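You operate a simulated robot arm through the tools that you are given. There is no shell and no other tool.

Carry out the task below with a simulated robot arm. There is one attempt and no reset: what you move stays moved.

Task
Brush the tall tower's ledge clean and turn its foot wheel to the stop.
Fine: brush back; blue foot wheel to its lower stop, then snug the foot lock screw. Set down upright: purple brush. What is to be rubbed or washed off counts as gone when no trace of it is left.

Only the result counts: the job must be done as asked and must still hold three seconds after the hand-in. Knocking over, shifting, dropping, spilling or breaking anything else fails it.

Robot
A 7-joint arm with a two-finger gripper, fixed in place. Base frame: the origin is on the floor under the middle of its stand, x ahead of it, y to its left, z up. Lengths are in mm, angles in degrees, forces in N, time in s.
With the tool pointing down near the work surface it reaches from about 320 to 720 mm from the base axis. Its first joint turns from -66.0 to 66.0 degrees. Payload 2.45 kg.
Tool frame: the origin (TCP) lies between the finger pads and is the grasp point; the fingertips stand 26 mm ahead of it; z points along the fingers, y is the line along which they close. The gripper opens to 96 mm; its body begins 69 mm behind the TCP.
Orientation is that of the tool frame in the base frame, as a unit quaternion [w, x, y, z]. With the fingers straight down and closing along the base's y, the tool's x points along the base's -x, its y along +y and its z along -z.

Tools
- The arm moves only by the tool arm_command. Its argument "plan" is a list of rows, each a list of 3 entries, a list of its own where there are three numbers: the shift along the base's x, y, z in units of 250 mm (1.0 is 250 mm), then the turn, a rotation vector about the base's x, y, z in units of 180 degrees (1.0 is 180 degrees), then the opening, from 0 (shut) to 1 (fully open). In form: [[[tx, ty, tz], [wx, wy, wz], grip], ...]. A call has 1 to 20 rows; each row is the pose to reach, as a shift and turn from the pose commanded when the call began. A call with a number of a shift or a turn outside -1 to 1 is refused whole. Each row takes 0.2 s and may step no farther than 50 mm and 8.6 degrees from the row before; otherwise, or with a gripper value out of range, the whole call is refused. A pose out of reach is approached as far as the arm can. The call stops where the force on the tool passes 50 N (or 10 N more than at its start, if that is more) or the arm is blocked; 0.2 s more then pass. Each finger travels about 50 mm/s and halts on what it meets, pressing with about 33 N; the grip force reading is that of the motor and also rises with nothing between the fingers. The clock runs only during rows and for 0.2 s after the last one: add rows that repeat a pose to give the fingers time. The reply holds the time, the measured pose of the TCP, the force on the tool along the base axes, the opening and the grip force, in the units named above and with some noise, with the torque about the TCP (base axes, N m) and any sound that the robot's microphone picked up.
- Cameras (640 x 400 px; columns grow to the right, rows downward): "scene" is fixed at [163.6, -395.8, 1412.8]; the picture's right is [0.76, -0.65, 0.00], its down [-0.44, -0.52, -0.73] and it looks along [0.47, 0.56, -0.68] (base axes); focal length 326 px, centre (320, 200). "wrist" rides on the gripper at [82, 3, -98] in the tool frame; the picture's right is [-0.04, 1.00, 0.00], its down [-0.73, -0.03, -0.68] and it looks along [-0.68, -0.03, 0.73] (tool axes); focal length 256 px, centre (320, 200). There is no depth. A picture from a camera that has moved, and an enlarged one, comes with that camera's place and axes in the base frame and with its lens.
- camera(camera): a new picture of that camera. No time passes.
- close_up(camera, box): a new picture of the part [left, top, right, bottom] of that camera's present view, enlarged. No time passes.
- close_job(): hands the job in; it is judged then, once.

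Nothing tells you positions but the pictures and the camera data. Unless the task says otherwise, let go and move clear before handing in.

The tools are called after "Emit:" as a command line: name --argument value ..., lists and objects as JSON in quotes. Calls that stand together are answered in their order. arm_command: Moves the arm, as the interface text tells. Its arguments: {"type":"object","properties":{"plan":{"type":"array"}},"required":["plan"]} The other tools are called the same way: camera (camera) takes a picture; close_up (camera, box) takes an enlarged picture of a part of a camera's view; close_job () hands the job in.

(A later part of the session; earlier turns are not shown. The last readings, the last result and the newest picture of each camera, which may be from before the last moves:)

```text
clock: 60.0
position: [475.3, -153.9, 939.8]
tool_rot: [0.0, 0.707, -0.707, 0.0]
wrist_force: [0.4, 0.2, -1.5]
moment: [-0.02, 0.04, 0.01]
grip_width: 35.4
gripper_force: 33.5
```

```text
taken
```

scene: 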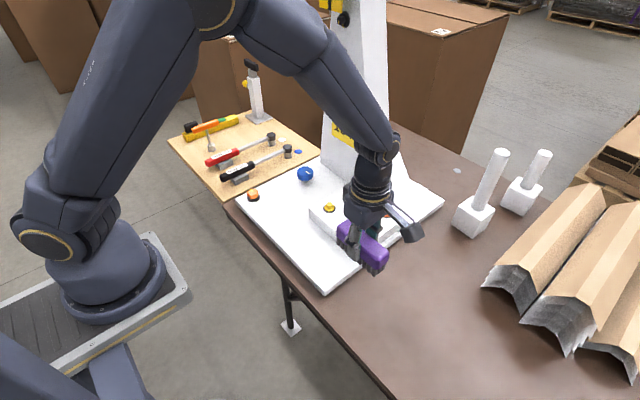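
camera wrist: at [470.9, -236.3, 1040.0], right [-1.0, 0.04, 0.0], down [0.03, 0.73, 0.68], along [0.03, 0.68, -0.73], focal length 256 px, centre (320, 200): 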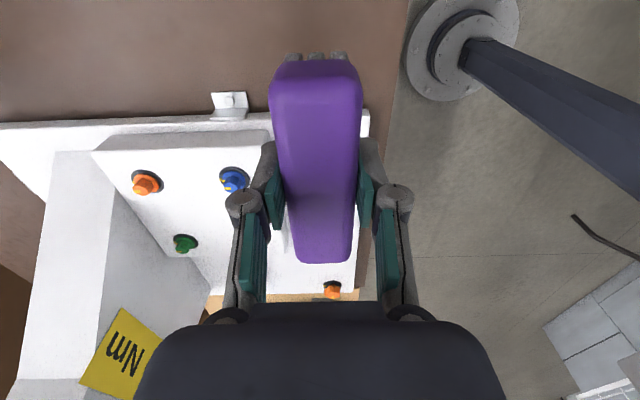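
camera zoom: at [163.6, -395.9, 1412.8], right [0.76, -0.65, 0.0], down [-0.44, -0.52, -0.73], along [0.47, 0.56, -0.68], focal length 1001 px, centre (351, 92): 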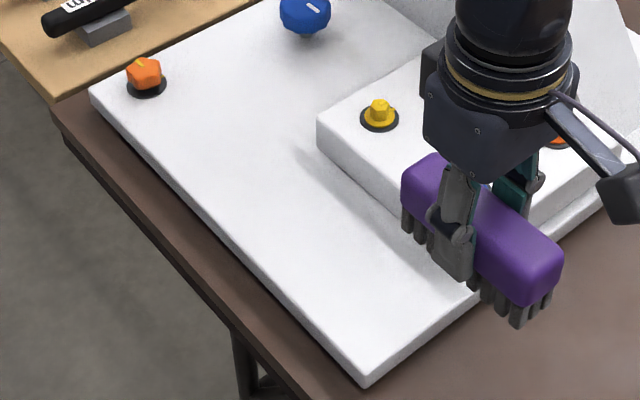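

The ledge looks clean from here. I'll carry the brush back above its original place and check the ledge with enlarged views before putting it down.

Emit:
arm_command --plan '[[[0.03, -0.15, 0], [0, 0, 0], 0], [[0.07, -0.3, 0], [0, 0, 0], 0], [[0.1, -0.43, 0], [0, 0, 0], 0], [[0.1, -0.43, -0.1], [0, 0, 0], 0], [[0.1, -0.43, -0.26], [0, 0, 0], 0], [[0.1, -0.43, -0.42], [0, 0, 0], 0], [[0.1, -0.43, -0.54], [0, 0, 0], 0], [[0.1, -0.43, -0.54], [0, 0, 0], 0]]'

Emit:
close_up --camera "scene" --box '[290, 210, 390, 290]'

Emit:
close_up --camera "scene" --box '[230, 175, 330, 255]'

Emit:
camera --camera "wrist"

Emit:
close_up --camera "scene" --box '[350, 260, 450, 340]'

```text
clock: 61.8
position: [501.0, -263.4, 804.8]
tool_rot: [0.0, -0.707, 0.708, -0.001]
wrist_force: [-0.8, -0.3, -0.7]
moment: [0.0, 0.0, -0.02]
grip_width: 35.0
gripper_force: 32.8
```

```text
5.00 times, centred on (340, 250) of scene
camera zoom: at [163.6, -395.9, 1412.8], right [0.76, -0.65, 0.0], down [-0.44, -0.52, -0.73], along [0.47, 0.56, -0.68], focal length 1627 px, centre (220, -50)
```

zoom: 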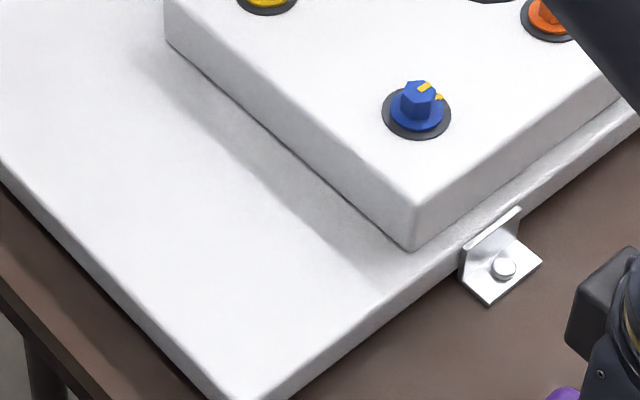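

```text
5.00 times, centred on (280, 215) of scene
camera zoom: at [163.6, -395.9, 1412.8], right [0.76, -0.65, 0.0], down [-0.44, -0.52, -0.73], along [0.47, 0.56, -0.68], focal length 1627 px, centre (520, 125)
```

zoom: 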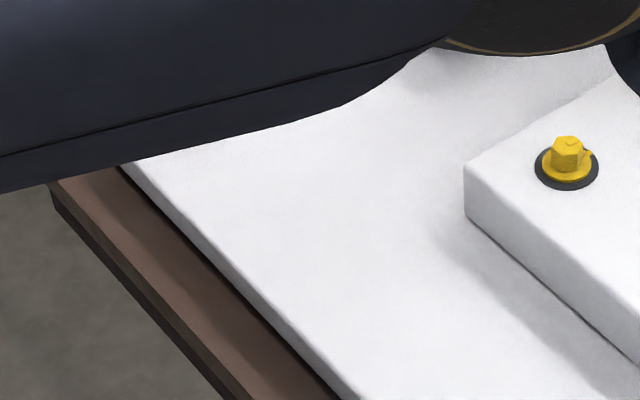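

```text
taken
camera wrist: at [496.6, -345.8, 903.8], right [-1.0, 0.04, 0.0], down [0.03, 0.73, 0.68], along [0.03, 0.68, -0.73], focal length 256 px, centre (320, 200)
```

wrist: 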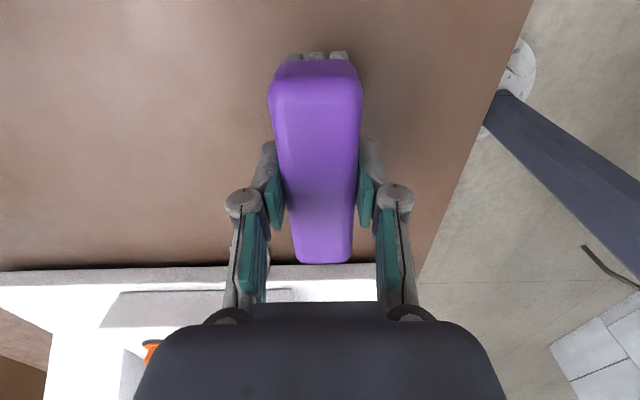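

```text
5.00 times, centred on (400, 300) of scene
camera zoom: at [163.6, -395.9, 1412.8], right [0.76, -0.65, 0.0], down [-0.44, -0.52, -0.73], along [0.47, 0.56, -0.68], focal length 1627 px, centre (-80, -300)
```

zoom: 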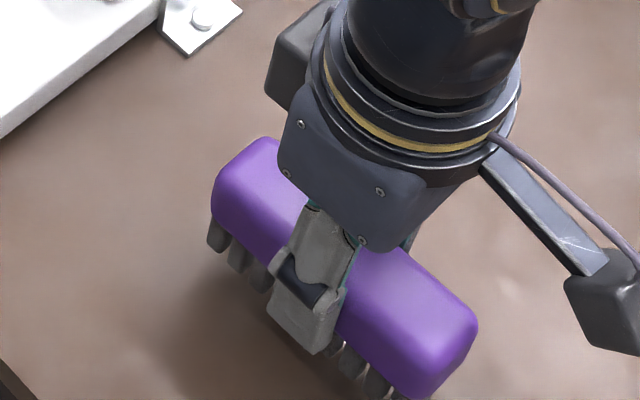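

The ledge shows no trace. I'll lower the brush to the table in fine steps until it touches.

Emit:
arm_command --plan '[[[0, 0, -0.02], [0, 0, 0], 0], [[0, 0, -0.04], [0, 0, 0], 0], [[0, 0, -0.056], [0, 0, 0], 0], [[0, 0, -0.06], [0, 0, 0], 0]]'

Emit:
arm_command --plan '[[[0, 0, -0.003], [0, 0, 0], 0], [[0, 0, -0.005], [0, 0, 0], 0]]'

```text
clock: 62.8
position: [498.4, -264.3, 791.7]
tool_rot: [0.0, -0.707, 0.707, 0.0]
wrist_force: [-0.7, -0.3, -0.4]
moment: [0.02, 0.0, 0.04]
grip_width: 35.2
gripper_force: 32.5
```

```text
clock: 63.4
position: [499.3, -262.5, 789.4]
tool_rot: [0.0, -0.707, 0.707, -0.001]
wrist_force: [0.3, -0.1, -2.4]
moment: [0.02, 0.0, -0.01]
grip_width: 35.2
gripper_force: 33.2
```

Emit:
arm_command --plan '[[[0, 0, -0.003], [0, 0, 0], 0], [[0, 0, -0.005], [0, 0, 0], 0]]'

```text
clock: 64.0
position: [500.7, -263.7, 787.7]
tool_rot: [0.0, 0.708, -0.706, 0.0]
wrist_force: [-0.6, 0.7, -1.0]
moment: [0.02, 0.0, 0.08]
grip_width: 35.3
gripper_force: 33.3
```

Emit:
arm_command --plan '[[[0, 0, -0.002], [0, 0, 0], 0], [[0, 0, -0.004], [0, 0, 0], 0]]'

```text
clock: 64.6
position: [499.2, -264.1, 787.0]
tool_rot: [-0.001, 0.708, -0.707, 0.0]
wrist_force: [0.5, -0.9, -1.1]
moment: [-0.01, -0.01, -0.02]
grip_width: 35.3
gripper_force: 33.1
```

Emit:
arm_command --plan '[[[0, 0, -0.002], [0, 0, 0], 0], [[0, 0, -0.004], [0, 0, 0], 0]]'

Emit:
close_up --camera "scene" --box '[370, 280, 440, 336]'

```text
clock: 65.2
position: [500.6, -263.4, 785.5]
tool_rot: [0.0, -0.707, 0.707, 0.0]
wrist_force: [-0.3, 0.8, -0.1]
moment: [0.1, -0.05, 0.03]
grip_width: 35.1
gripper_force: 33.5
```

```text
7.14 times, centred on (405, 308) of scene
camera zoom: at [163.6, -395.8, 1412.8], right [0.76, -0.65, 0.0], down [-0.44, -0.52, -0.73], along [0.47, 0.56, -0.68], focal length 2325 px, centre (-287, -571)
```

zoom: 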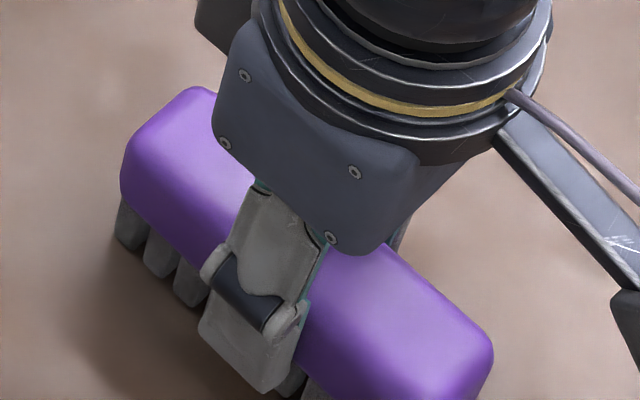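

Emit:
arm_command --plan '[[[0, 0, -0.001], [0, 0, 0], 0], [[0, 0, -0.003], [0, 0, 0], 0]]'

```text
clock: 65.8
position: [501.2, -263.8, 786.3]
tool_rot: [0.0, -0.707, 0.707, 0.0]
wrist_force: [-2.7, 1.0, 8.4]
moment: [0.25, 0.1, 0.05]
grip_width: 35.1
gripper_force: 33.4
```

The brush is touching the table at 8 N. I'll open the gripper and lift away straight up.

Emit:
arm_command --plan '[[[0, 0, 0.001], [0, 0, 0], 0.42], [[0, 0, 0.001], [0, 0, 0], 0.55], [[0, 0, 0.001], [0, 0, 0], 0.7], [[0, 0, 0.001], [0, 0, 0], 0.85], [[0, 0, 0.001], [0, 0, 0], 1], [[0, 0, 0.001], [0, 0, 0], 1], [[0, 0, 0.001], [0, 0, 0], 1], [[0, 0, 0.12], [0, 0, 0], 1], [[0, 0, 0.28], [0, 0, 0], 1], [[0, 0, 0.46], [0, 0, 0], 1], [[0, 0, 0.6], [0, 0, 0], 1], [[0, 0, 0.6], [0, 0, 0], 1]]'

Emit:
camera --camera "wrist"

Emit:
close_up --camera "scene" --box '[340, 240, 490, 360]'

```text
clock: 68.4
position: [500.1, -264.5, 937.9]
tool_rot: [0.0, 0.707, -0.707, 0.001]
wrist_force: [-0.2, -0.5, -0.2]
moment: [0.02, -0.01, -0.01]
grip_width: 96.0
gripper_force: 0.1
```

```text
taken
camera wrist: at [496.0, -346.9, 1037.1], right [-1.0, 0.04, 0.0], down [0.03, 0.73, 0.68], along [0.03, 0.68, -0.73], focal length 256 px, centre (320, 200)
```

wrist: 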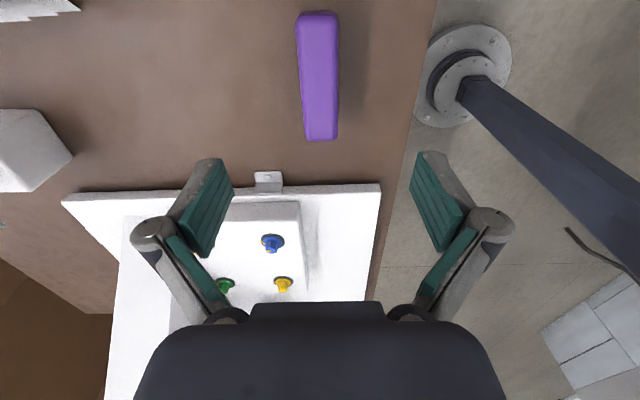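

```text
3.33 times, centred on (415, 300) of scene
camera zoom: at [163.6, -395.8, 1412.8], right [0.76, -0.65, 0.0], down [-0.44, -0.52, -0.73], along [0.47, 0.56, -0.68], focal length 1085 px, centre (3, -133)
```

zoom: 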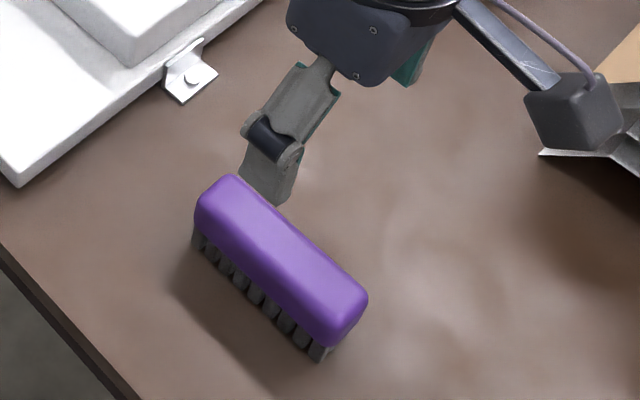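

The brush stands upright at its original place. I'll check the ledge once more from this camera.

Emit:
close_up --camera "wrist" --box '[280, 170, 400, 310]'

Emit:
close_up --camera "scene" --box '[225, 170, 325, 250]'

```text
2.86 times, centred on (340, 240) of wrist
camera zoom: at [496.0, -346.9, 1037.1], right [-1.0, 0.04, 0.0], down [0.03, 0.73, 0.68], along [0.03, 0.68, -0.73], focal length 731 px, centre (263, 86)
```

zoom: 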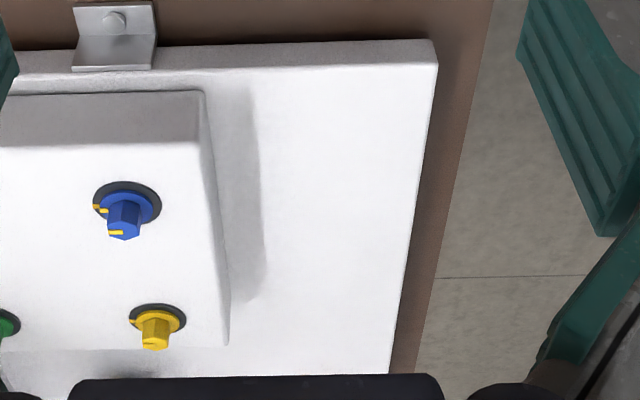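

```text
5.00 times, centred on (275, 210) of scene
camera zoom: at [163.6, -395.8, 1412.8], right [0.76, -0.65, 0.0], down [-0.44, -0.52, -0.73], along [0.47, 0.56, -0.68], focal length 1627 px, centre (545, 150)
```

zoom: 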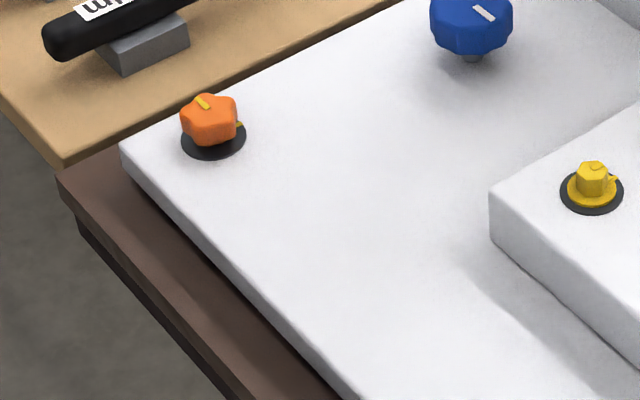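

The ledge is clean everywhere I can see. Next is the blue wheel, whose top is at about (617, 213, 823), roughly 49 mm across and 18 mm thick on a stem. I'll move above it at a safe height and turn the hand.

Emit:
arm_command --plan '[[[0.03, 0.16, 0.04], [0, 0, -0.04], 1], [[0.06, 0.33, 0.06], [0, 0, -0.08], 1], [[0.1, 0.5, 0.06], [0, 0, -0.12], 1], [[0.14, 0.67, 0.06], [0, 0, -0.16], 1], [[0.17, 0.84, 0.06], [0, 0, -0.2], 1], [[0.2, 1.0, 0.06], [0, 0, -0.24], 1]]'

Emit:
arm_command --plan '[[[0.05, 0.18, 0], [0, 0, -0.01], 1], [[0.1, 0.36, 0], [0, 0, -0.01], 1], [[0.16, 0.54, 0], [0, 0, -0.01], 1], [[0.22, 0.72, 0], [0, 0, -0.01], 1], [[0.271, 0.899, -0.06], [0, 0, -0.01], 1], [[0.271, 0.899, -0.1], [0, 0, -0.01], 1], [[0.271, 0.899, -0.1], [0, 0, -0.01], 1]]'

Emit:
camera --camera "wrist"

Emit:
camera --camera "scene"

```text
clock: 69.8
position: [551.2, -13.5, 949.7]
tool_rot: [0.001, -0.395, 0.919, 0.0]
wrist_force: [-0.2, -0.5, 0.1]
moment: [-0.03, 0.05, 0.02]
grip_width: 96.1
gripper_force: 0.0
```

```text
clock: 71.4
position: [619.7, 214.2, 926.6]
tool_rot: [0.001, -0.382, 0.924, 0.0]
wrist_force: [-0.2, -0.2, -0.3]
moment: [0.02, 0.01, 0.01]
grip_width: 96.0
gripper_force: 0.0
```

```text
taken
camera wrist: at [558.4, 157.2, 1025.4], right [-0.68, 0.73, 0.0], down [0.54, 0.5, 0.68], along [0.5, 0.46, -0.73], focal length 256 px, centre (320, 200)
```

wrist: 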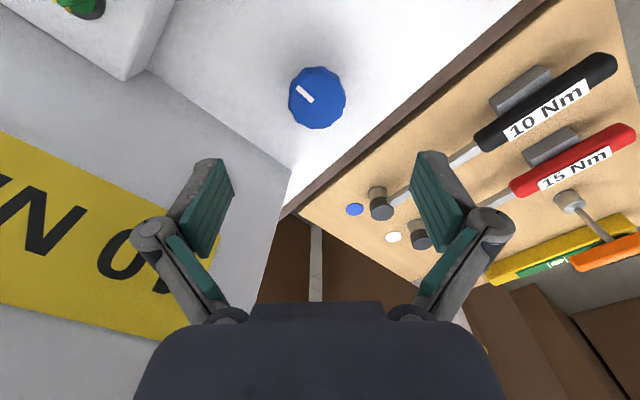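

```text
taken
```

scene: 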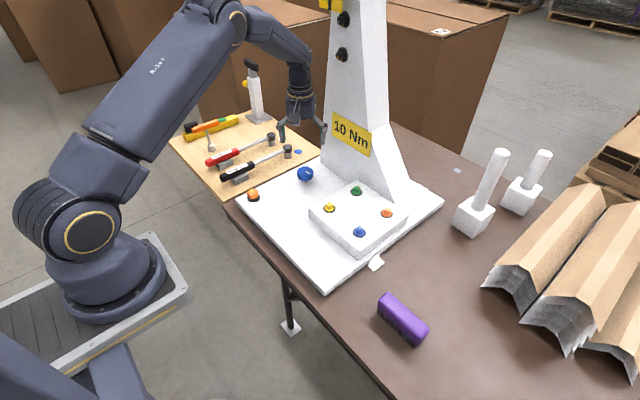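

Emit:
close_up --camera "wrist" --box '[270, 50, 370, 150]'

```text
4.00 times, centred on (320, 100) of wrist
camera zoom: at [558.4, 157.2, 1025.4], right [-0.68, 0.73, 0.0], down [0.54, 0.5, 0.68], along [0.5, 0.46, -0.73], focal length 1024 px, centre (320, 600)
```

zoom: 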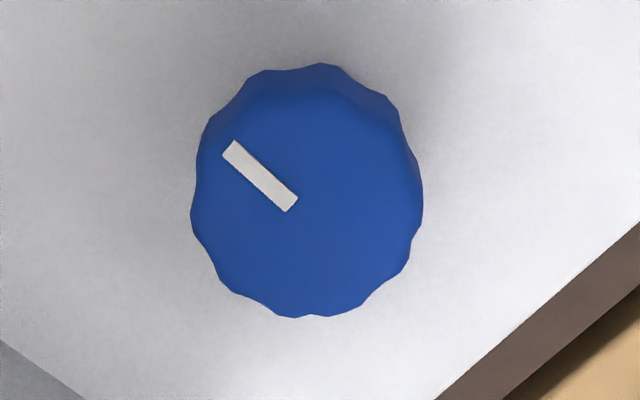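

The wheel's centre works out to about (617, 210). I'll descend around it with the fingers open.

Emit:
arm_command --plan '[[[-0.0026, -0.0108, -0.12], [0, 0, 0], 1], [[-0.0026, -0.0108, -0.26], [0, 0, 0], 1], [[-0.0026, -0.0108, -0.38], [0, 0, 0], 1], [[-0.0026, -0.0108, -0.4446], [0, 0, 0], 1], [[-0.0026, -0.0108, -0.4446], [0, 0, 0], 1]]'

Emit:
camera --camera "wrist"

Emit:
close_up --camera "scene" --box '[260, 130, 350, 200]'

```text
clock: 72.6
position: [617.0, 210.7, 814.2]
tool_rot: [0.0, -0.383, 0.924, 0.0]
wrist_force: [0.3, 0.4, -0.2]
moment: [0.04, 0.01, -0.02]
grip_width: 95.7
gripper_force: 0.0
```

```text
taken
camera wrist: at [556.7, 153.4, 912.9], right [-0.68, 0.73, 0.0], down [0.54, 0.5, 0.68], along [0.5, 0.46, -0.73], focal length 256 px, centre (320, 200)
```

wrist: 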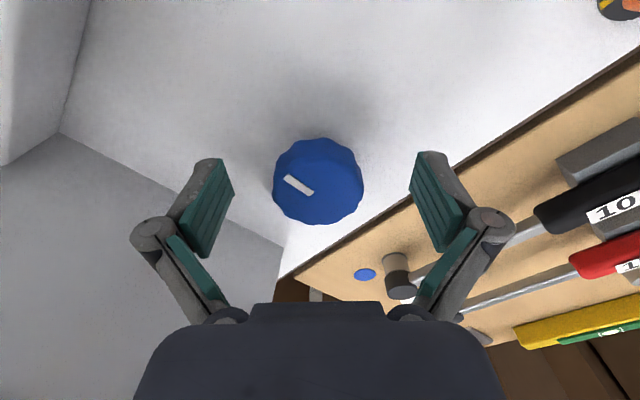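

```text
5.71 times, centred on (305, 165) of scene
camera zoom: at [163.6, -395.8, 1412.8], right [0.76, -0.65, 0.0], down [-0.44, -0.52, -0.73], along [0.47, 0.56, -0.68], focal length 1860 px, centre (406, 400)
```

zoom: 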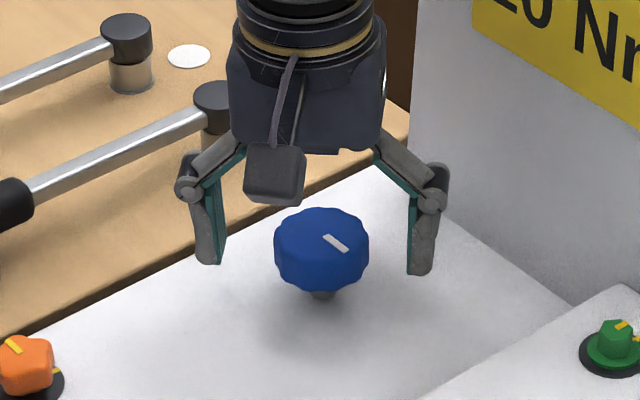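

The wheel is well centred, so I'll close on it.

Emit:
arm_command --plan '[[[0, 0, 0], [0, 0, 0], 0.8], [[0, 0, 0], [0, 0, 0], 0.6], [[0, 0, 0], [0, 0, 0], 0.45], [[0, 0, 0], [0, 0, 0], 0.3], [[0, 0, 0], [0, 0, 0], 0.2], [[0, 0, 0], [0, 0, 0], 0.2]]'

Emit:
camera --camera "wrist"

```text
clock: 74.0
position: [618.5, 209.3, 815.0]
tool_rot: [0.002, -0.382, 0.924, -0.001]
wrist_force: [7.8, -7.4, 2.6]
moment: [-0.38, -0.32, -0.06]
grip_width: 48.1
gripper_force: 44.9
```

```text
taken
camera wrist: at [557.5, 152.3, 913.6], right [-0.68, 0.74, 0.0], down [0.54, 0.5, 0.68], along [0.5, 0.46, -0.73], focal length 256 px, centre (320, 200)
```

wrist: 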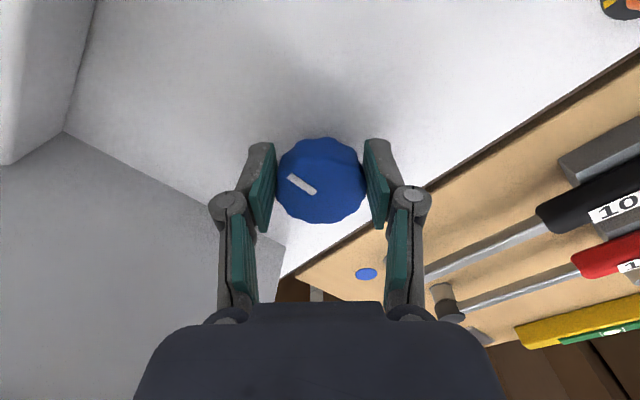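

Gripped at 48 mm. I'll test a small clockwise turn of about 25° and watch the torque and the height.

Emit:
arm_command --plan '[[[0.001, -0.001, 0], [0, 0, -0.02], 0.2], [[0.001, -0.001, 0], [0, 0, -0.05], 0.2], [[0.001, -0.001, 0], [0, 0, -0.08], 0.2], [[0.001, -0.001, 0], [0, 0, -0.11], 0.2], [[0.001, -0.001, 0], [0, 0, -0.14], 0.2]]'

Emit:
camera --camera "wrist"

Emit:
close_up --camera "scene" --box '[260, 130, 350, 200]'

```text
clock: 75.2
position: [616.3, 211.5, 815.8]
tool_rot: [0.0, -0.172, 0.985, 0.002]
wrist_force: [1.8, 9.2, -0.7]
moment: [-0.27, -0.44, 0.1]
grip_width: 48.0
gripper_force: 44.9
```

```text
taken
camera wrist: at [537.9, 185.8, 913.6], right [-0.3, 0.95, 0.0], down [0.7, 0.22, 0.68], along [0.65, 0.21, -0.73], focal length 256 px, centre (320, 200)
```

wrist: 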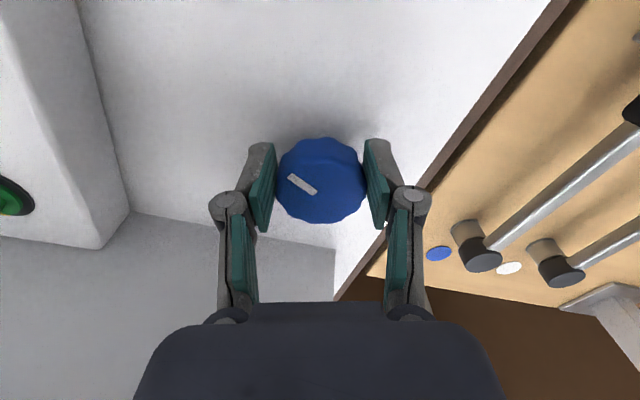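

```text
5.71 times, centred on (305, 165) of scene
camera zoom: at [163.7, -395.6, 1412.8], right [0.76, -0.65, 0.0], down [-0.44, -0.52, -0.73], along [0.47, 0.56, -0.69], focal length 1860 px, centre (406, 400)
```

zoom: 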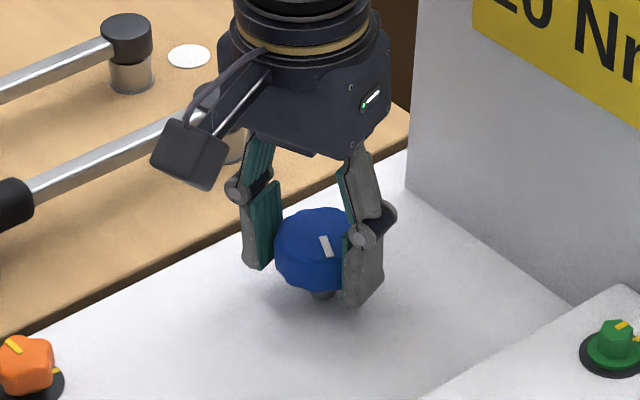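

The wheel turns freely clockwise with the hand. I'll keep turning while watching the torque.

Emit:
arm_command --plan '[[[0, 0, 0], [0, 0, -0.03], 0.2], [[0, 0, 0], [0, 0, -0.06], 0.2], [[0, 0, 0], [0, 0, -0.09], 0.2], [[0, 0, 0], [0, 0, -0.12], 0.2], [[0, 0, 0], [0, 0, -0.15], 0.2], [[0, 0, 0], [0, 0, -0.18], 0.2], [[0, 0, 0], [0, 0, -0.21], 0.2], [[0, 0, 0], [0, 0, -0.24], 0.2]]'

Emit:
arm_command --plan '[[[0, 0, 0], [0, 0, -0.03], 0.2], [[0, 0, 0], [0, 0, -0.06], 0.2], [[0, 0, 0], [0, 0, -0.09], 0.2], [[0, 0, 0], [0, 0, -0.12], 0.2], [[0, 0, 0], [0, 0, -0.15], 0.2], [[0, 0, 0], [0, 0, -0.18], 0.2], [[0, 0, 0], [0, 0, -0.21], 0.2], [[0, 0, 0], [0, 0, -0.24], 0.2]]'

Emit:
camera --camera "wrist"

Emit:
close_up --camera "scene" --box '[260, 130, 350, 200]'

```text
clock: 77.0
position: [615.6, 218.0, 814.8]
tool_rot: [0.0, 0.201, 0.979, 0.007]
wrist_force: [11.7, 41.3, -11.7]
moment: [0.18, -0.3, 0.44]
grip_width: 48.1
gripper_force: 44.8
```

```text
clock: 77.7
position: [616.5, 219.6, 815.1]
tool_rot: [0.0, 0.291, 0.957, 0.011]
wrist_force: [4.7, 4.7, -7.9]
moment: [0.35, -0.48, 0.07]
grip_width: 47.9
gripper_force: 44.9
stopped in row 3: the force on the tool passed its limit at 56 N (the readings are from after the stop); the commanded pose is now the measured one
```

```text
taken
camera wrist: at [549.9, 264.9, 914.0], right [0.59, 0.81, 0.02], down [0.59, -0.45, 0.67], along [0.55, -0.39, -0.74], focal length 256 px, centre (320, 200)
```

wrist: 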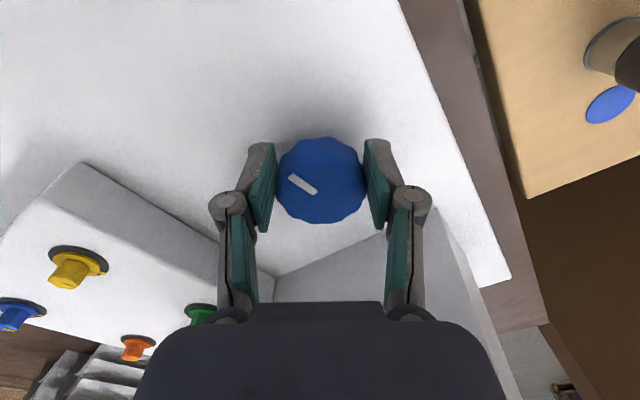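

```text
5.71 times, centred on (305, 165) of scene
camera zoom: at [163.7, -395.8, 1412.8], right [0.76, -0.65, 0.0], down [-0.44, -0.52, -0.73], along [0.47, 0.56, -0.69], focal length 1860 px, centre (406, 400)
```

zoom: 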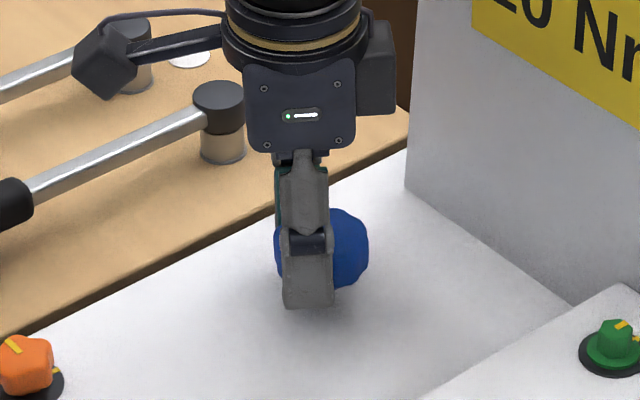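

The sideways force shows the wheel's true axis is at about (622, 214.5) and its top nearer z = 812, so my grip was off-centre and high. I'll open, level the tool, lift, and look at the wheel again.

Emit:
arm_command --plan '[[[0, 0, 0], [0, 0, 0], 0.5], [[0, 0, 0], [0, 0, 0], 0.7], [[0, 0, 0], [0, 0, 0], 0.9], [[0, 0, 0], [-0.0067, 0.002, 0], 1], [[0, 0, 0], [-0.0067, 0.002, 0], 1], [[0, 0, 0.1], [-0.0067, 0.002, 0], 1], [[0, 0, 0.26], [-0.0067, 0.002, 0], 1], [[-0.02, 0, 0.42], [-0.0067, 0.002, 0.03], 1], [[-0.06, 0, 0.56], [-0.0067, 0.002, 0.07], 1], [[-0.1, 0, 0.6], [-0.0067, 0.002, 0.11], 1], [[-0.1, 0, 0.6], [-0.0067, 0.002, 0.15], 1], [[-0.1, 0, 0.6], [-0.0067, 0.002, 0.19], 1], [[-0.1, 0, 0.6], [-0.0067, 0.002, 0.19], 1]]'

Emit:
close_up --camera "scene" --box '[280, 155, 340, 195]'

Emit:
camera --camera "wrist"

Emit:
close_up --camera "wrist" --box '[270, 60, 370, 160]'

```text
clock: 80.5
position: [591.1, 218.9, 964.7]
tool_rot: [-0.002, -0.003, 1.0, -0.001]
wrist_force: [-0.8, 0.1, -0.8]
moment: [0.01, 0.0, 0.02]
grip_width: 96.3
gripper_force: 0.0
```

```text
10.00 times, centred on (310, 175) of scene
camera zoom: at [163.6, -395.9, 1412.8], right [0.76, -0.65, 0.0], down [-0.44, -0.52, -0.73], along [0.47, 0.56, -0.68], focal length 3255 px, centre (420, 450)
```

zoom: 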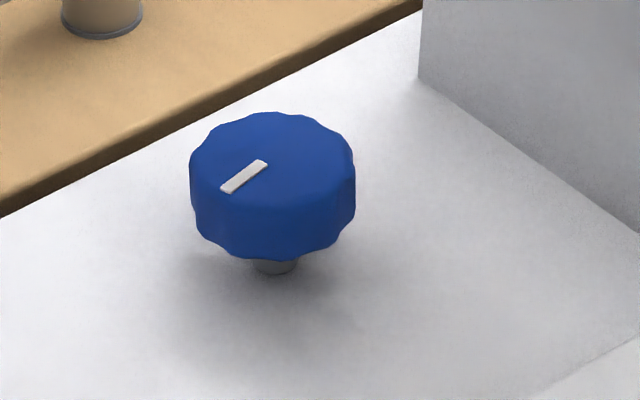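

```text
taken
camera wrist: at [510.4, 221.3, 1063.7], right [0.03, 1.0, 0.0], down [0.74, -0.02, 0.68], along [0.68, -0.03, -0.74], focal length 256 px, centre (320, 200)
```

wrist: 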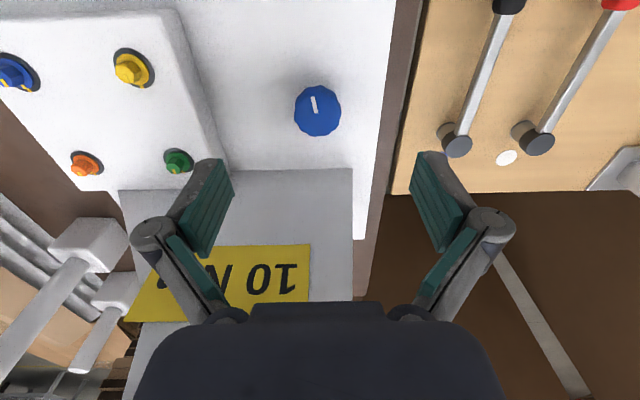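

```text
4.00 times, centred on (320, 110) of wrist
camera zoom: at [510.4, 221.3, 1063.7], right [0.03, 1.0, 0.0], down [0.74, -0.02, 0.68], along [0.68, -0.03, -0.74], focal length 1024 px, centre (320, 560)
```

zoom: 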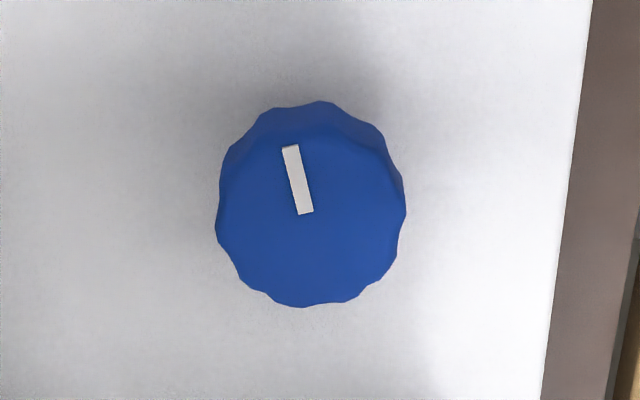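

The wheel turned about 79° clockwise with no visible height change. I'll check whether the pointer at the tower top moved as a clue for the direction.

Emit:
close_up --camera "scene" --box '[300, 0, 400, 62]'

Emit:
close_up --camera "scene" --box '[230, 170, 390, 290]'

Emit:
close_up --camera "scene" --box '[230, 40, 330, 120]'

```text
6.40 times, centred on (350, 31) of scene
camera zoom: at [163.6, -395.9, 1412.8], right [0.76, -0.65, 0.0], down [-0.44, -0.52, -0.73], along [0.47, 0.56, -0.68], focal length 2083 px, centre (128, 1282)
```

zoom: 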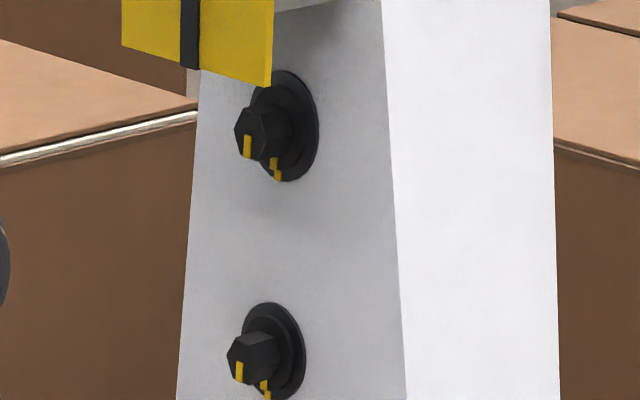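

```text
3.33 times, centred on (310, 230) of scene
camera zoom: at [163.6, -395.9, 1412.8], right [0.76, -0.65, 0.0], down [-0.44, -0.52, -0.73], along [0.47, 0.56, -0.68], focal length 1085 px, centre (353, 100)
```

zoom: 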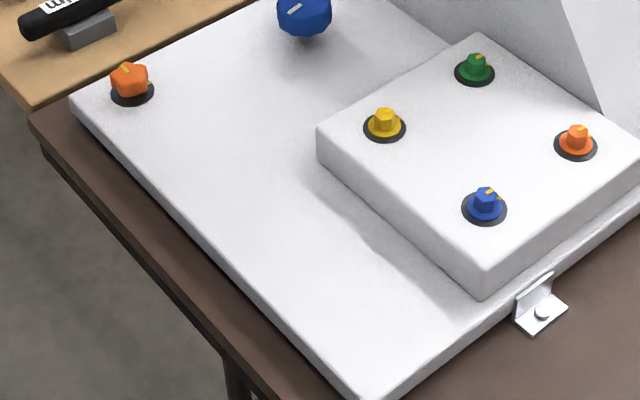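

```text
5.00 times, centred on (280, 80) of scene
camera zoom: at [163.6, -395.9, 1412.8], right [0.76, -0.65, 0.0], down [-0.44, -0.52, -0.73], along [0.47, 0.56, -0.68], focal length 1627 px, centre (520, 800)
```

zoom: 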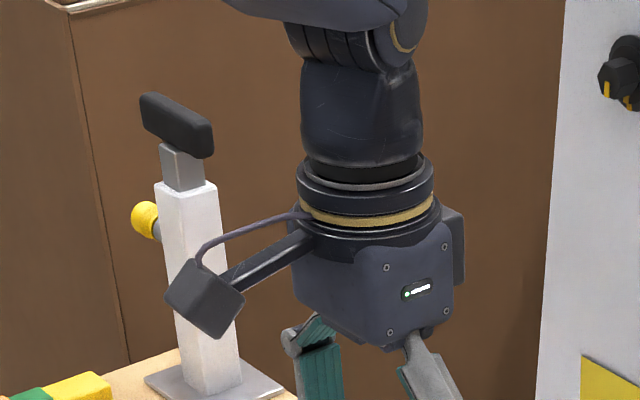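

The pointer gives no clue. I'll re-grip the wheel centred at (622.5, 215) and lower, then continue clockwise with a wide turn.

Emit:
arm_command --plan '[[[0.02, -0.003, 0], [0, 0, 0.045], 1], [[0.04, -0.006, 0], [0, 0, 0.09], 1], [[0.06, -0.009, -0.05], [0, 0, 0.135], 1], [[0.08, -0.012, -0.1], [0, 0, 0.18], 1], [[0.1, -0.015, -0.16], [0, 0, 0.225], 1], [[0.124, -0.0184, -0.22], [0, 0, 0.27], 1], [[0.124, -0.0184, -0.3], [0, 0, 0.315], 1], [[0.124, -0.0184, -0.4], [0, 0, 0.36], 1], [[0.124, -0.0184, -0.52], [0, 0, 0.37], 1], [[0.124, -0.0184, -0.6], [0, 0, 0.37], 1], [[0.124, -0.0184, -0.636], [0, 0, 0.37], 1], [[0.124, -0.0184, -0.636], [0, 0, 0.37], 1]]'

Emit:
camera --camera "wrist"

Emit:
close_up --camera "scene" --box '[260, 130, 350, 200]'

```text
clock: 83.0
position: [623.0, 214.5, 804.6]
tool_rot: [-0.001, -0.551, 0.834, -0.003]
wrist_force: [0.3, 0.9, -0.5]
moment: [-0.02, 0.01, 0.04]
grip_width: 96.0
gripper_force: 0.1
```

```text
taken
camera wrist: at [586.5, 140.1, 905.2], right [-0.9, 0.43, 0.0], down [0.31, 0.67, 0.68], along [0.29, 0.61, -0.74], focal length 256 px, centre (320, 200)
```

wrist: 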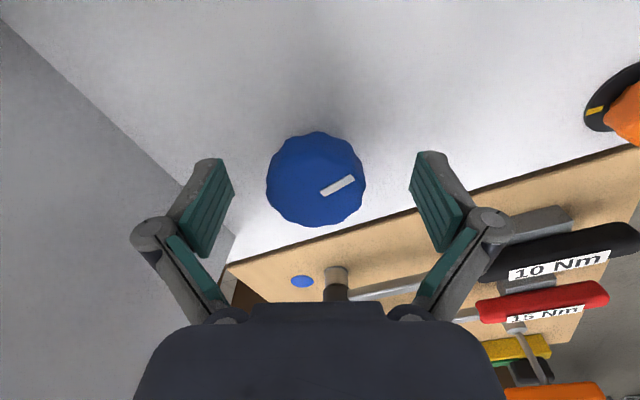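

```text
5.71 times, centred on (305, 165) of scene
camera zoom: at [163.6, -395.8, 1412.8], right [0.76, -0.65, 0.0], down [-0.44, -0.52, -0.73], along [0.47, 0.56, -0.68], focal length 1860 px, centre (406, 400)
```

zoom: 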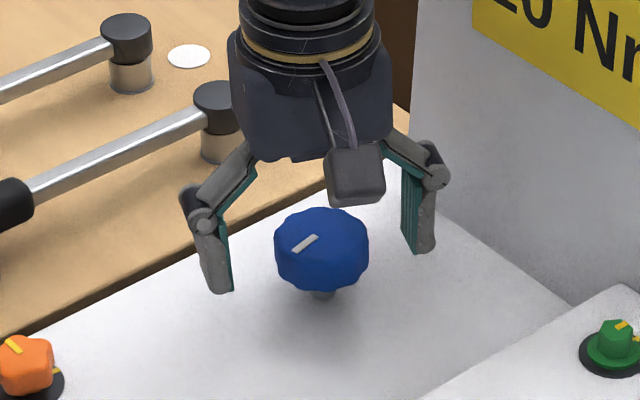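

Emit:
arm_command --plan '[[[0.004, -0.004, 0], [0, 0, 0], 0.8], [[0.004, -0.004, 0], [0, 0, 0], 0.6], [[0.004, -0.004, 0], [0, 0, 0], 0.45], [[0.004, -0.004, 0], [0, 0, 0], 0.3], [[0.004, -0.004, 0], [0, 0, 0], 0.2], [[0.004, -0.004, 0], [0, 0, 0], 0.2]]'

```text
clock: 84.5
position: [623.1, 213.3, 806.7]
tool_rot: [-0.001, -0.551, 0.835, -0.004]
wrist_force: [2.8, -2.2, -0.3]
moment: [-0.02, -0.11, 0.0]
grip_width: 48.9
gripper_force: 45.0
```

The grip is well centred with only small side forces. I'll turn clockwise.

Emit:
arm_command --plan '[[[0, 0, 0], [0, 0, -0.035], 0.2], [[0, 0, 0], [0, 0, -0.07], 0.2], [[0, 0, 0], [0, 0, -0.105], 0.2], [[0, 0, 0], [0, 0, -0.14], 0.2], [[0, 0, 0], [0, 0, -0.175], 0.2], [[0, 0, 0], [0, 0, -0.21], 0.2], [[0, 0, 0], [0, 0, -0.245], 0.2], [[0, 0, 0], [0, 0, -0.28], 0.2], [[0, 0, 0], [0, 0, -0.315], 0.2], [[0, 0, 0], [0, 0, -0.35], 0.2]]'

```text
clock: 86.7
position: [621.2, 215.3, 805.6]
tool_rot: [-0.003, -0.033, 0.999, -0.002]
wrist_force: [-14.5, 4.5, 7.3]
moment: [0.31, 0.18, 0.04]
grip_width: 48.9
gripper_force: 45.1
```

Emit:
arm_command --plan '[[[-0.006, 0.003, 0], [0, 0, -0.035], 0.2], [[-0.008, 0.006, 0], [0, 0, -0.07], 0.2], [[-0.008, 0.008, 0], [0, 0, -0.105], 0.2], [[-0.008, 0.01, 0], [0, 0, -0.14], 0.2], [[-0.008, 0.01, 0], [0, 0, -0.175], 0.2], [[-0.008, 0.01, 0], [0, 0, -0.21], 0.2], [[-0.008, 0.01, 0], [0, 0, -0.245], 0.2], [[-0.008, 0.01, 0], [0, 0, -0.28], 0.2], [[-0.008, 0.01, 0], [0, 0, -0.315], 0.2], [[-0.008, 0.01, 0], [0, 0, -0.35], 0.2]]'

Emit:
camera --camera "wrist"

Emit:
close_up --camera "scene" --box '[260, 130, 350, 200]'

```text
clock: 88.8
position: [623.8, 216.2, 805.5]
tool_rot: [0.0, 0.494, 0.869, 0.002]
wrist_force: [24.1, 14.1, -13.0]
moment: [0.03, -0.03, 0.12]
grip_width: 48.7
gripper_force: 44.3
```

```text
taken
camera wrist: at [584.0, 287.3, 905.5], right [0.88, 0.48, 0.0], down [0.35, -0.65, 0.68], along [0.32, -0.59, -0.74], focal length 256 px, centre (320, 200)
```

wrist: 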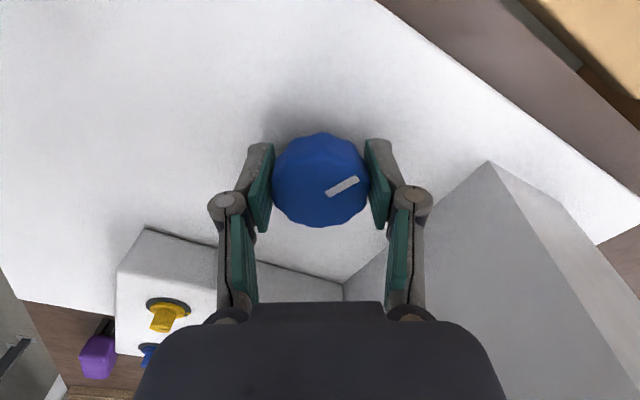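

```text
5.71 times, centred on (305, 165) of scene
camera zoom: at [164.4, -395.4, 1412.8], right [0.76, -0.65, 0.0], down [-0.44, -0.52, -0.73], along [0.47, 0.56, -0.69], focal length 1860 px, centre (406, 400)
```

zoom: 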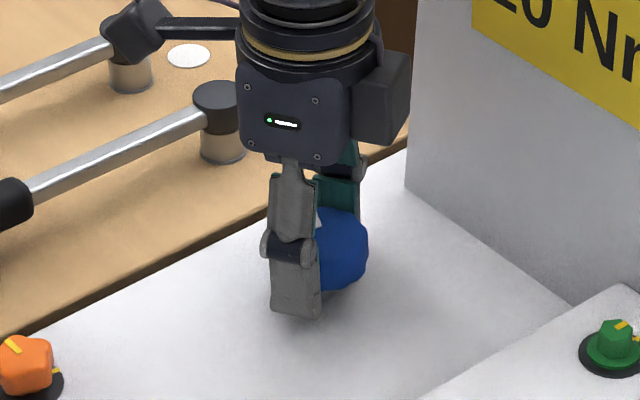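

No stop after about 205° clockwise. I'll open, rotate the hand back in place, and re-grip centred at about (625, 215.5).

Emit:
arm_command --plan '[[[0, 0, 0], [0, 0, 0], 0.5], [[0, 0, 0], [0, 0, 0], 0.75], [[0.007, -0.002, 0], [0, 0, 0], 1], [[0.014, -0.004, 0], [0, 0, 0], 1], [[0.014, -0.004, 0], [0, 0, 0], 1], [[0.014, -0.004, 0], [0, 0, 0.045], 1], [[0.014, -0.004, 0], [0, 0, 0.09], 1], [[0.014, -0.004, 0], [0, 0, 0.135], 1], [[0.014, -0.004, 0], [0, 0, 0.18], 1], [[0.014, -0.004, 0], [0, 0, 0.225], 1], [[0.014, -0.004, 0], [0, 0, 0.27], 1], [[0.014, -0.004, 0], [0, 0, 0.315], 1], [[0.014, -0.004, 0], [0, 0, 0.36], 1], [[0.014, -0.004, 0], [0, 0, 0.405], 1], [[0.014, -0.004, 0], [0, 0, 0.45], 1], [[0.014, -0.004, 0], [0, 0, 0.495], 1], [[0.014, -0.004, 0], [0, 0, 0.54], 1], [[0.014, -0.004, 0], [0, 0, 0.585], 1], [[0.014, -0.004, 0], [0, 0, 0.63], 1], [[0.014, -0.004, 0], [0, 0, 0.63], 1]]'

Emit:
camera --camera "wrist"

Emit:
close_up --camera "scene" --box '[280, 155, 340, 195]'

```text
clock: 93.0
position: [625.1, 214.7, 805.7]
tool_rot: [-0.002, -0.459, 0.889, -0.003]
wrist_force: [-0.4, 0.5, 0.6]
moment: [0.02, 0.0, 0.05]
grip_width: 96.2
gripper_force: 0.0
```

```text
taken
camera wrist: at [574.6, 150.1, 905.3], right [-0.79, 0.61, 0.0], down [0.45, 0.58, 0.68], along [0.42, 0.53, -0.74], focal length 256 px, centre (320, 200)
```

wrist: 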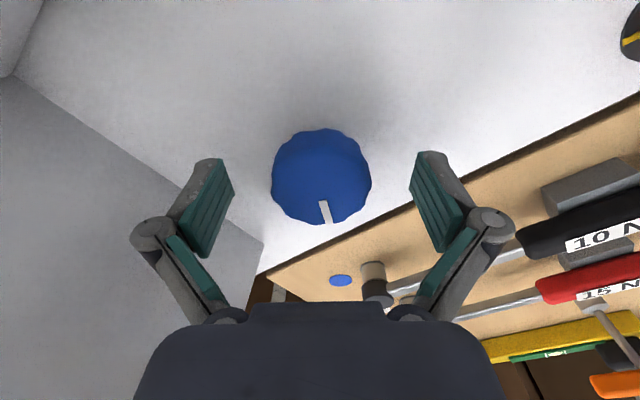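

```text
10.00 times, centred on (310, 175) of scene
camera zoom: at [163.6, -395.9, 1412.8], right [0.76, -0.65, 0.0], down [-0.44, -0.52, -0.73], along [0.47, 0.56, -0.68], focal length 3255 px, centre (420, 450)
```

zoom: 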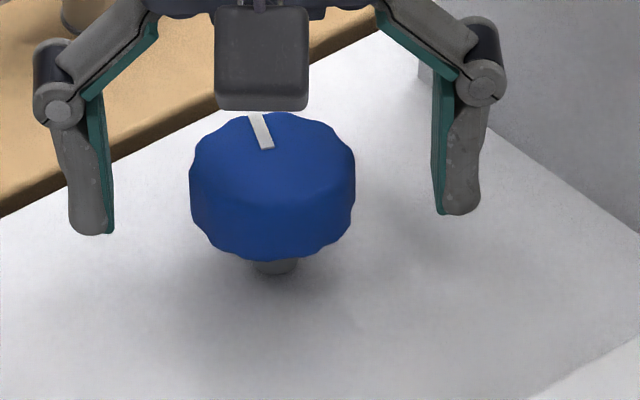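

There's still no height change, so the wheel simply rotates. I'll grip again and continue clockwise to find the end of travel.

Emit:
arm_command --plan '[[[0, 0, 0], [0, 0, 0], 0.8], [[0, 0, 0], [0, 0, 0], 0.6], [[0, 0, 0], [0, 0, 0], 0.45], [[0, 0, 0], [0, 0, 0], 0.3], [[0, 0, 0], [0, 0, 0], 0.2], [[0, 0, 0], [0, 0, 0], 0.2], [[0, 0, 0], [0, 0, -0.035], 0.2], [[0, 0, 0], [0, 0, -0.07], 0.2], [[0, 0, 0], [0, 0, -0.105], 0.2], [[0, 0, 0], [0, 0, -0.14], 0.2], [[0, 0, 0], [0, 0, -0.175], 0.2], [[0, 0, 0], [0, 0, -0.21], 0.2], [[0, 0, 0], [0, 0, -0.245], 0.2], [[0, 0, 0], [0, 0, -0.28], 0.2]]'

```text
clock: 96.0
position: [625.3, 214.9, 806.0]
tool_rot: [-0.001, -0.033, 0.999, -0.002]
wrist_force: [-4.7, -1.5, 7.4]
moment: [-0.07, -0.5, 0.02]
grip_width: 47.6
gripper_force: 44.9
```

Emit:
arm_command --plan '[[[0, 0, 0], [0, 0, -0.035], 0.2], [[0, 0, 0], [0, 0, -0.07], 0.2], [[0, 0, 0], [0, 0, -0.105], 0.2], [[0, 0, 0], [0, 0, -0.14], 0.2], [[0, 0, 0], [0, 0, -0.175], 0.2], [[0, 0, 0], [0, 0, -0.21], 0.2], [[0, 0, 0], [0, 0, -0.245], 0.2], [[0, 0, 0], [0, 0, -0.28], 0.2], [[0, 0, 0], [0, 0, -0.315], 0.2], [[0, 0, 0], [0, 0, -0.35], 0.2], [[0, 0, 0], [0, 0, -0.385], 0.2]]'

Emit:
camera --camera "wrist"

```text
clock: 98.5
position: [626.0, 214.2, 806.3]
tool_rot: [-0.002, 0.54, 0.841, 0.0]
wrist_force: [-4.4, -2.0, 7.5]
moment: [-0.54, -0.05, 0.02]
grip_width: 47.7
gripper_force: 45.2
```

```text
taken
camera wrist: at [594.4, 288.7, 905.3], right [0.93, 0.38, 0.0], down [0.28, -0.68, 0.68], along [0.25, -0.63, -0.74], focal length 256 px, centre (320, 200)
```

wrist: 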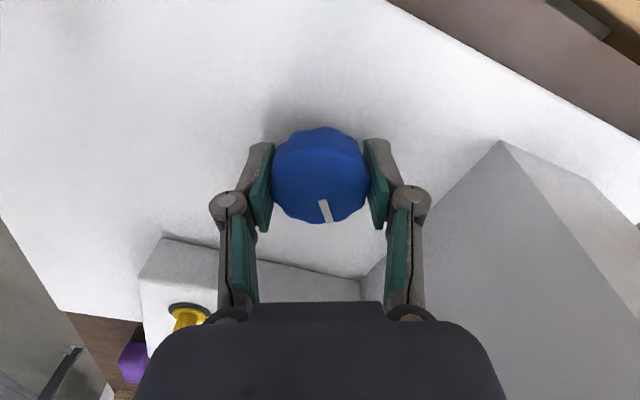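

Total is about 325° clockwise with almost no torque. I'll re-grip and keep going.

Emit:
arm_command --plan '[[[0, 0, 0], [0, 0, 0], 0.5], [[0, 0, 0], [0, 0, 0], 0.75], [[0, 0, 0], [0, 0, 0], 1], [[0, 0, 0], [0, 0, 0], 1], [[0, 0, 0], [0, 0, 0.045], 1], [[0, 0, 0], [0, 0, 0.09], 1], [[0, 0, 0], [0, 0, 0.135], 1], [[0, 0, 0], [0, 0, 0.18], 1], [[0, 0, 0], [0, 0, 0.225], 1], [[0, 0, 0], [0, 0, 0.27], 1], [[0, 0, 0], [0, 0, 0.315], 1], [[0, 0, 0], [0, 0, 0.36], 1], [[0, 0, 0], [0, 0, 0.405], 1], [[0, 0, 0], [0, 0, 0.45], 1], [[0, 0, 0], [0, 0, 0.495], 1], [[0, 0, 0], [0, 0, 0.54], 1], [[0, 0, 0], [0, 0, 0.585], 1], [[0, 0, 0], [0, 0, 0.63], 1], [[0, 0, 0], [0, 0, 0.675], 1], [[0, 0, 0], [0, 0, 0.72], 1]]'

Emit:
close_up --camera "scene" --box '[280, 155, 340, 195]'

Emit:
arm_command --plan '[[[0, 0, 0], [0, 0, 0], 0.8], [[0, 0, 0], [0, 0, 0], 0.6], [[0, 0, 0], [0, 0, 0], 0.45], [[0, 0, 0], [0, 0, 0], 0.3], [[0, 0, 0], [0, 0, 0], 0.2], [[0, 0, 0], [0, 0, 0], 0.2], [[0, 0, 0], [0, 0, -0.035], 0.2], [[0, 0, 0], [0, 0, -0.07], 0.2], [[0, 0, 0], [0, 0, -0.105], 0.2], [[0, 0, 0], [0, 0, -0.14], 0.2], [[0, 0, 0], [0, 0, -0.175], 0.2], [[0, 0, 0], [0, 0, -0.21], 0.2], [[0, 0, 0], [0, 0, -0.245], 0.2], [[0, 0, 0], [0, 0, -0.28], 0.2], [[0, 0, 0], [0, 0, -0.315], 0.2], [[0, 0, 0], [0, 0, -0.35], 0.2]]'

```text
clock: 102.7
position: [625.7, 214.9, 804.8]
tool_rot: [-0.001, -0.533, 0.846, -0.003]
wrist_force: [0.4, -0.2, -0.4]
moment: [-0.01, 0.02, 0.01]
grip_width: 95.9
gripper_force: 0.0
```

```text
10.00 times, centred on (310, 175) of scene
camera zoom: at [163.6, -395.8, 1412.8], right [0.76, -0.65, 0.0], down [-0.44, -0.52, -0.73], along [0.47, 0.56, -0.68], focal length 3255 px, centre (420, 450)
```

zoom: 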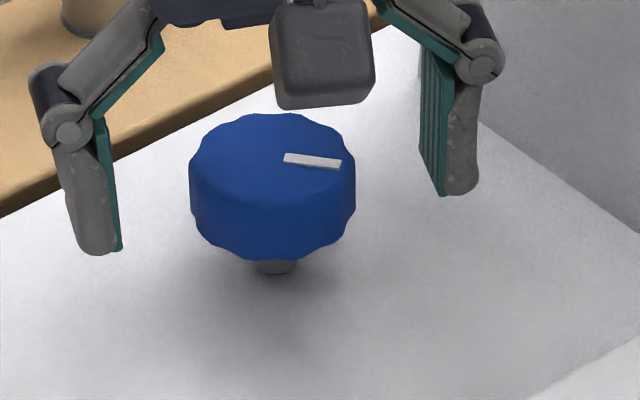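

```text
clock: 106.0
position: [626.2, 215.8, 805.9]
tool_rot: [-0.002, -0.009, 1.0, -0.001]
wrist_force: [5.2, 5.9, -15.0]
moment: [0.28, -0.1, 0.02]
grip_width: 48.8
gripper_force: 45.0
```

Emit:
arm_command --plan '[[[0, 0, 0], [0, 0, -0.035], 0.2], [[0, 0, 0], [0, 0, -0.07], 0.2], [[0, 0, 0], [0, 0, -0.105], 0.2], [[0, 0, 0], [0, 0, -0.14], 0.2], [[0, 0, 0], [0, 0, -0.175], 0.2], [[0, 0, 0], [0, 0, -0.21], 0.2], [[0, 0, 0], [0, 0, -0.245], 0.2], [[0, 0, 0], [0, 0, -0.28], 0.2], [[0, 0, 0], [0, 0, -0.315], 0.2], [[0, 0, 0], [0, 0, -0.35], 0.2], [[0, 0, 0], [0, 0, -0.385], 0.2]]'

Emit:
camera --camera "wrist"

```text
clock: 108.5
position: [625.4, 215.9, 806.2]
tool_rot: [-0.003, 0.56, 0.828, -0.002]
wrist_force: [-0.1, 2.2, -8.3]
moment: [0.07, 0.24, 0.05]
grip_width: 48.9
gripper_force: 45.5
```

```text
taken
camera wrist: at [597.9, 290.5, 905.4], right [0.94, 0.33, -0.01], down [0.25, -0.69, 0.68], along [0.22, -0.64, -0.74], focal length 256 px, centre (320, 200)
```

wrist: 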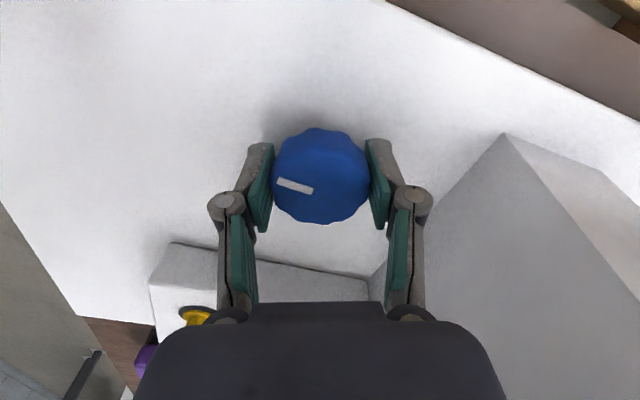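

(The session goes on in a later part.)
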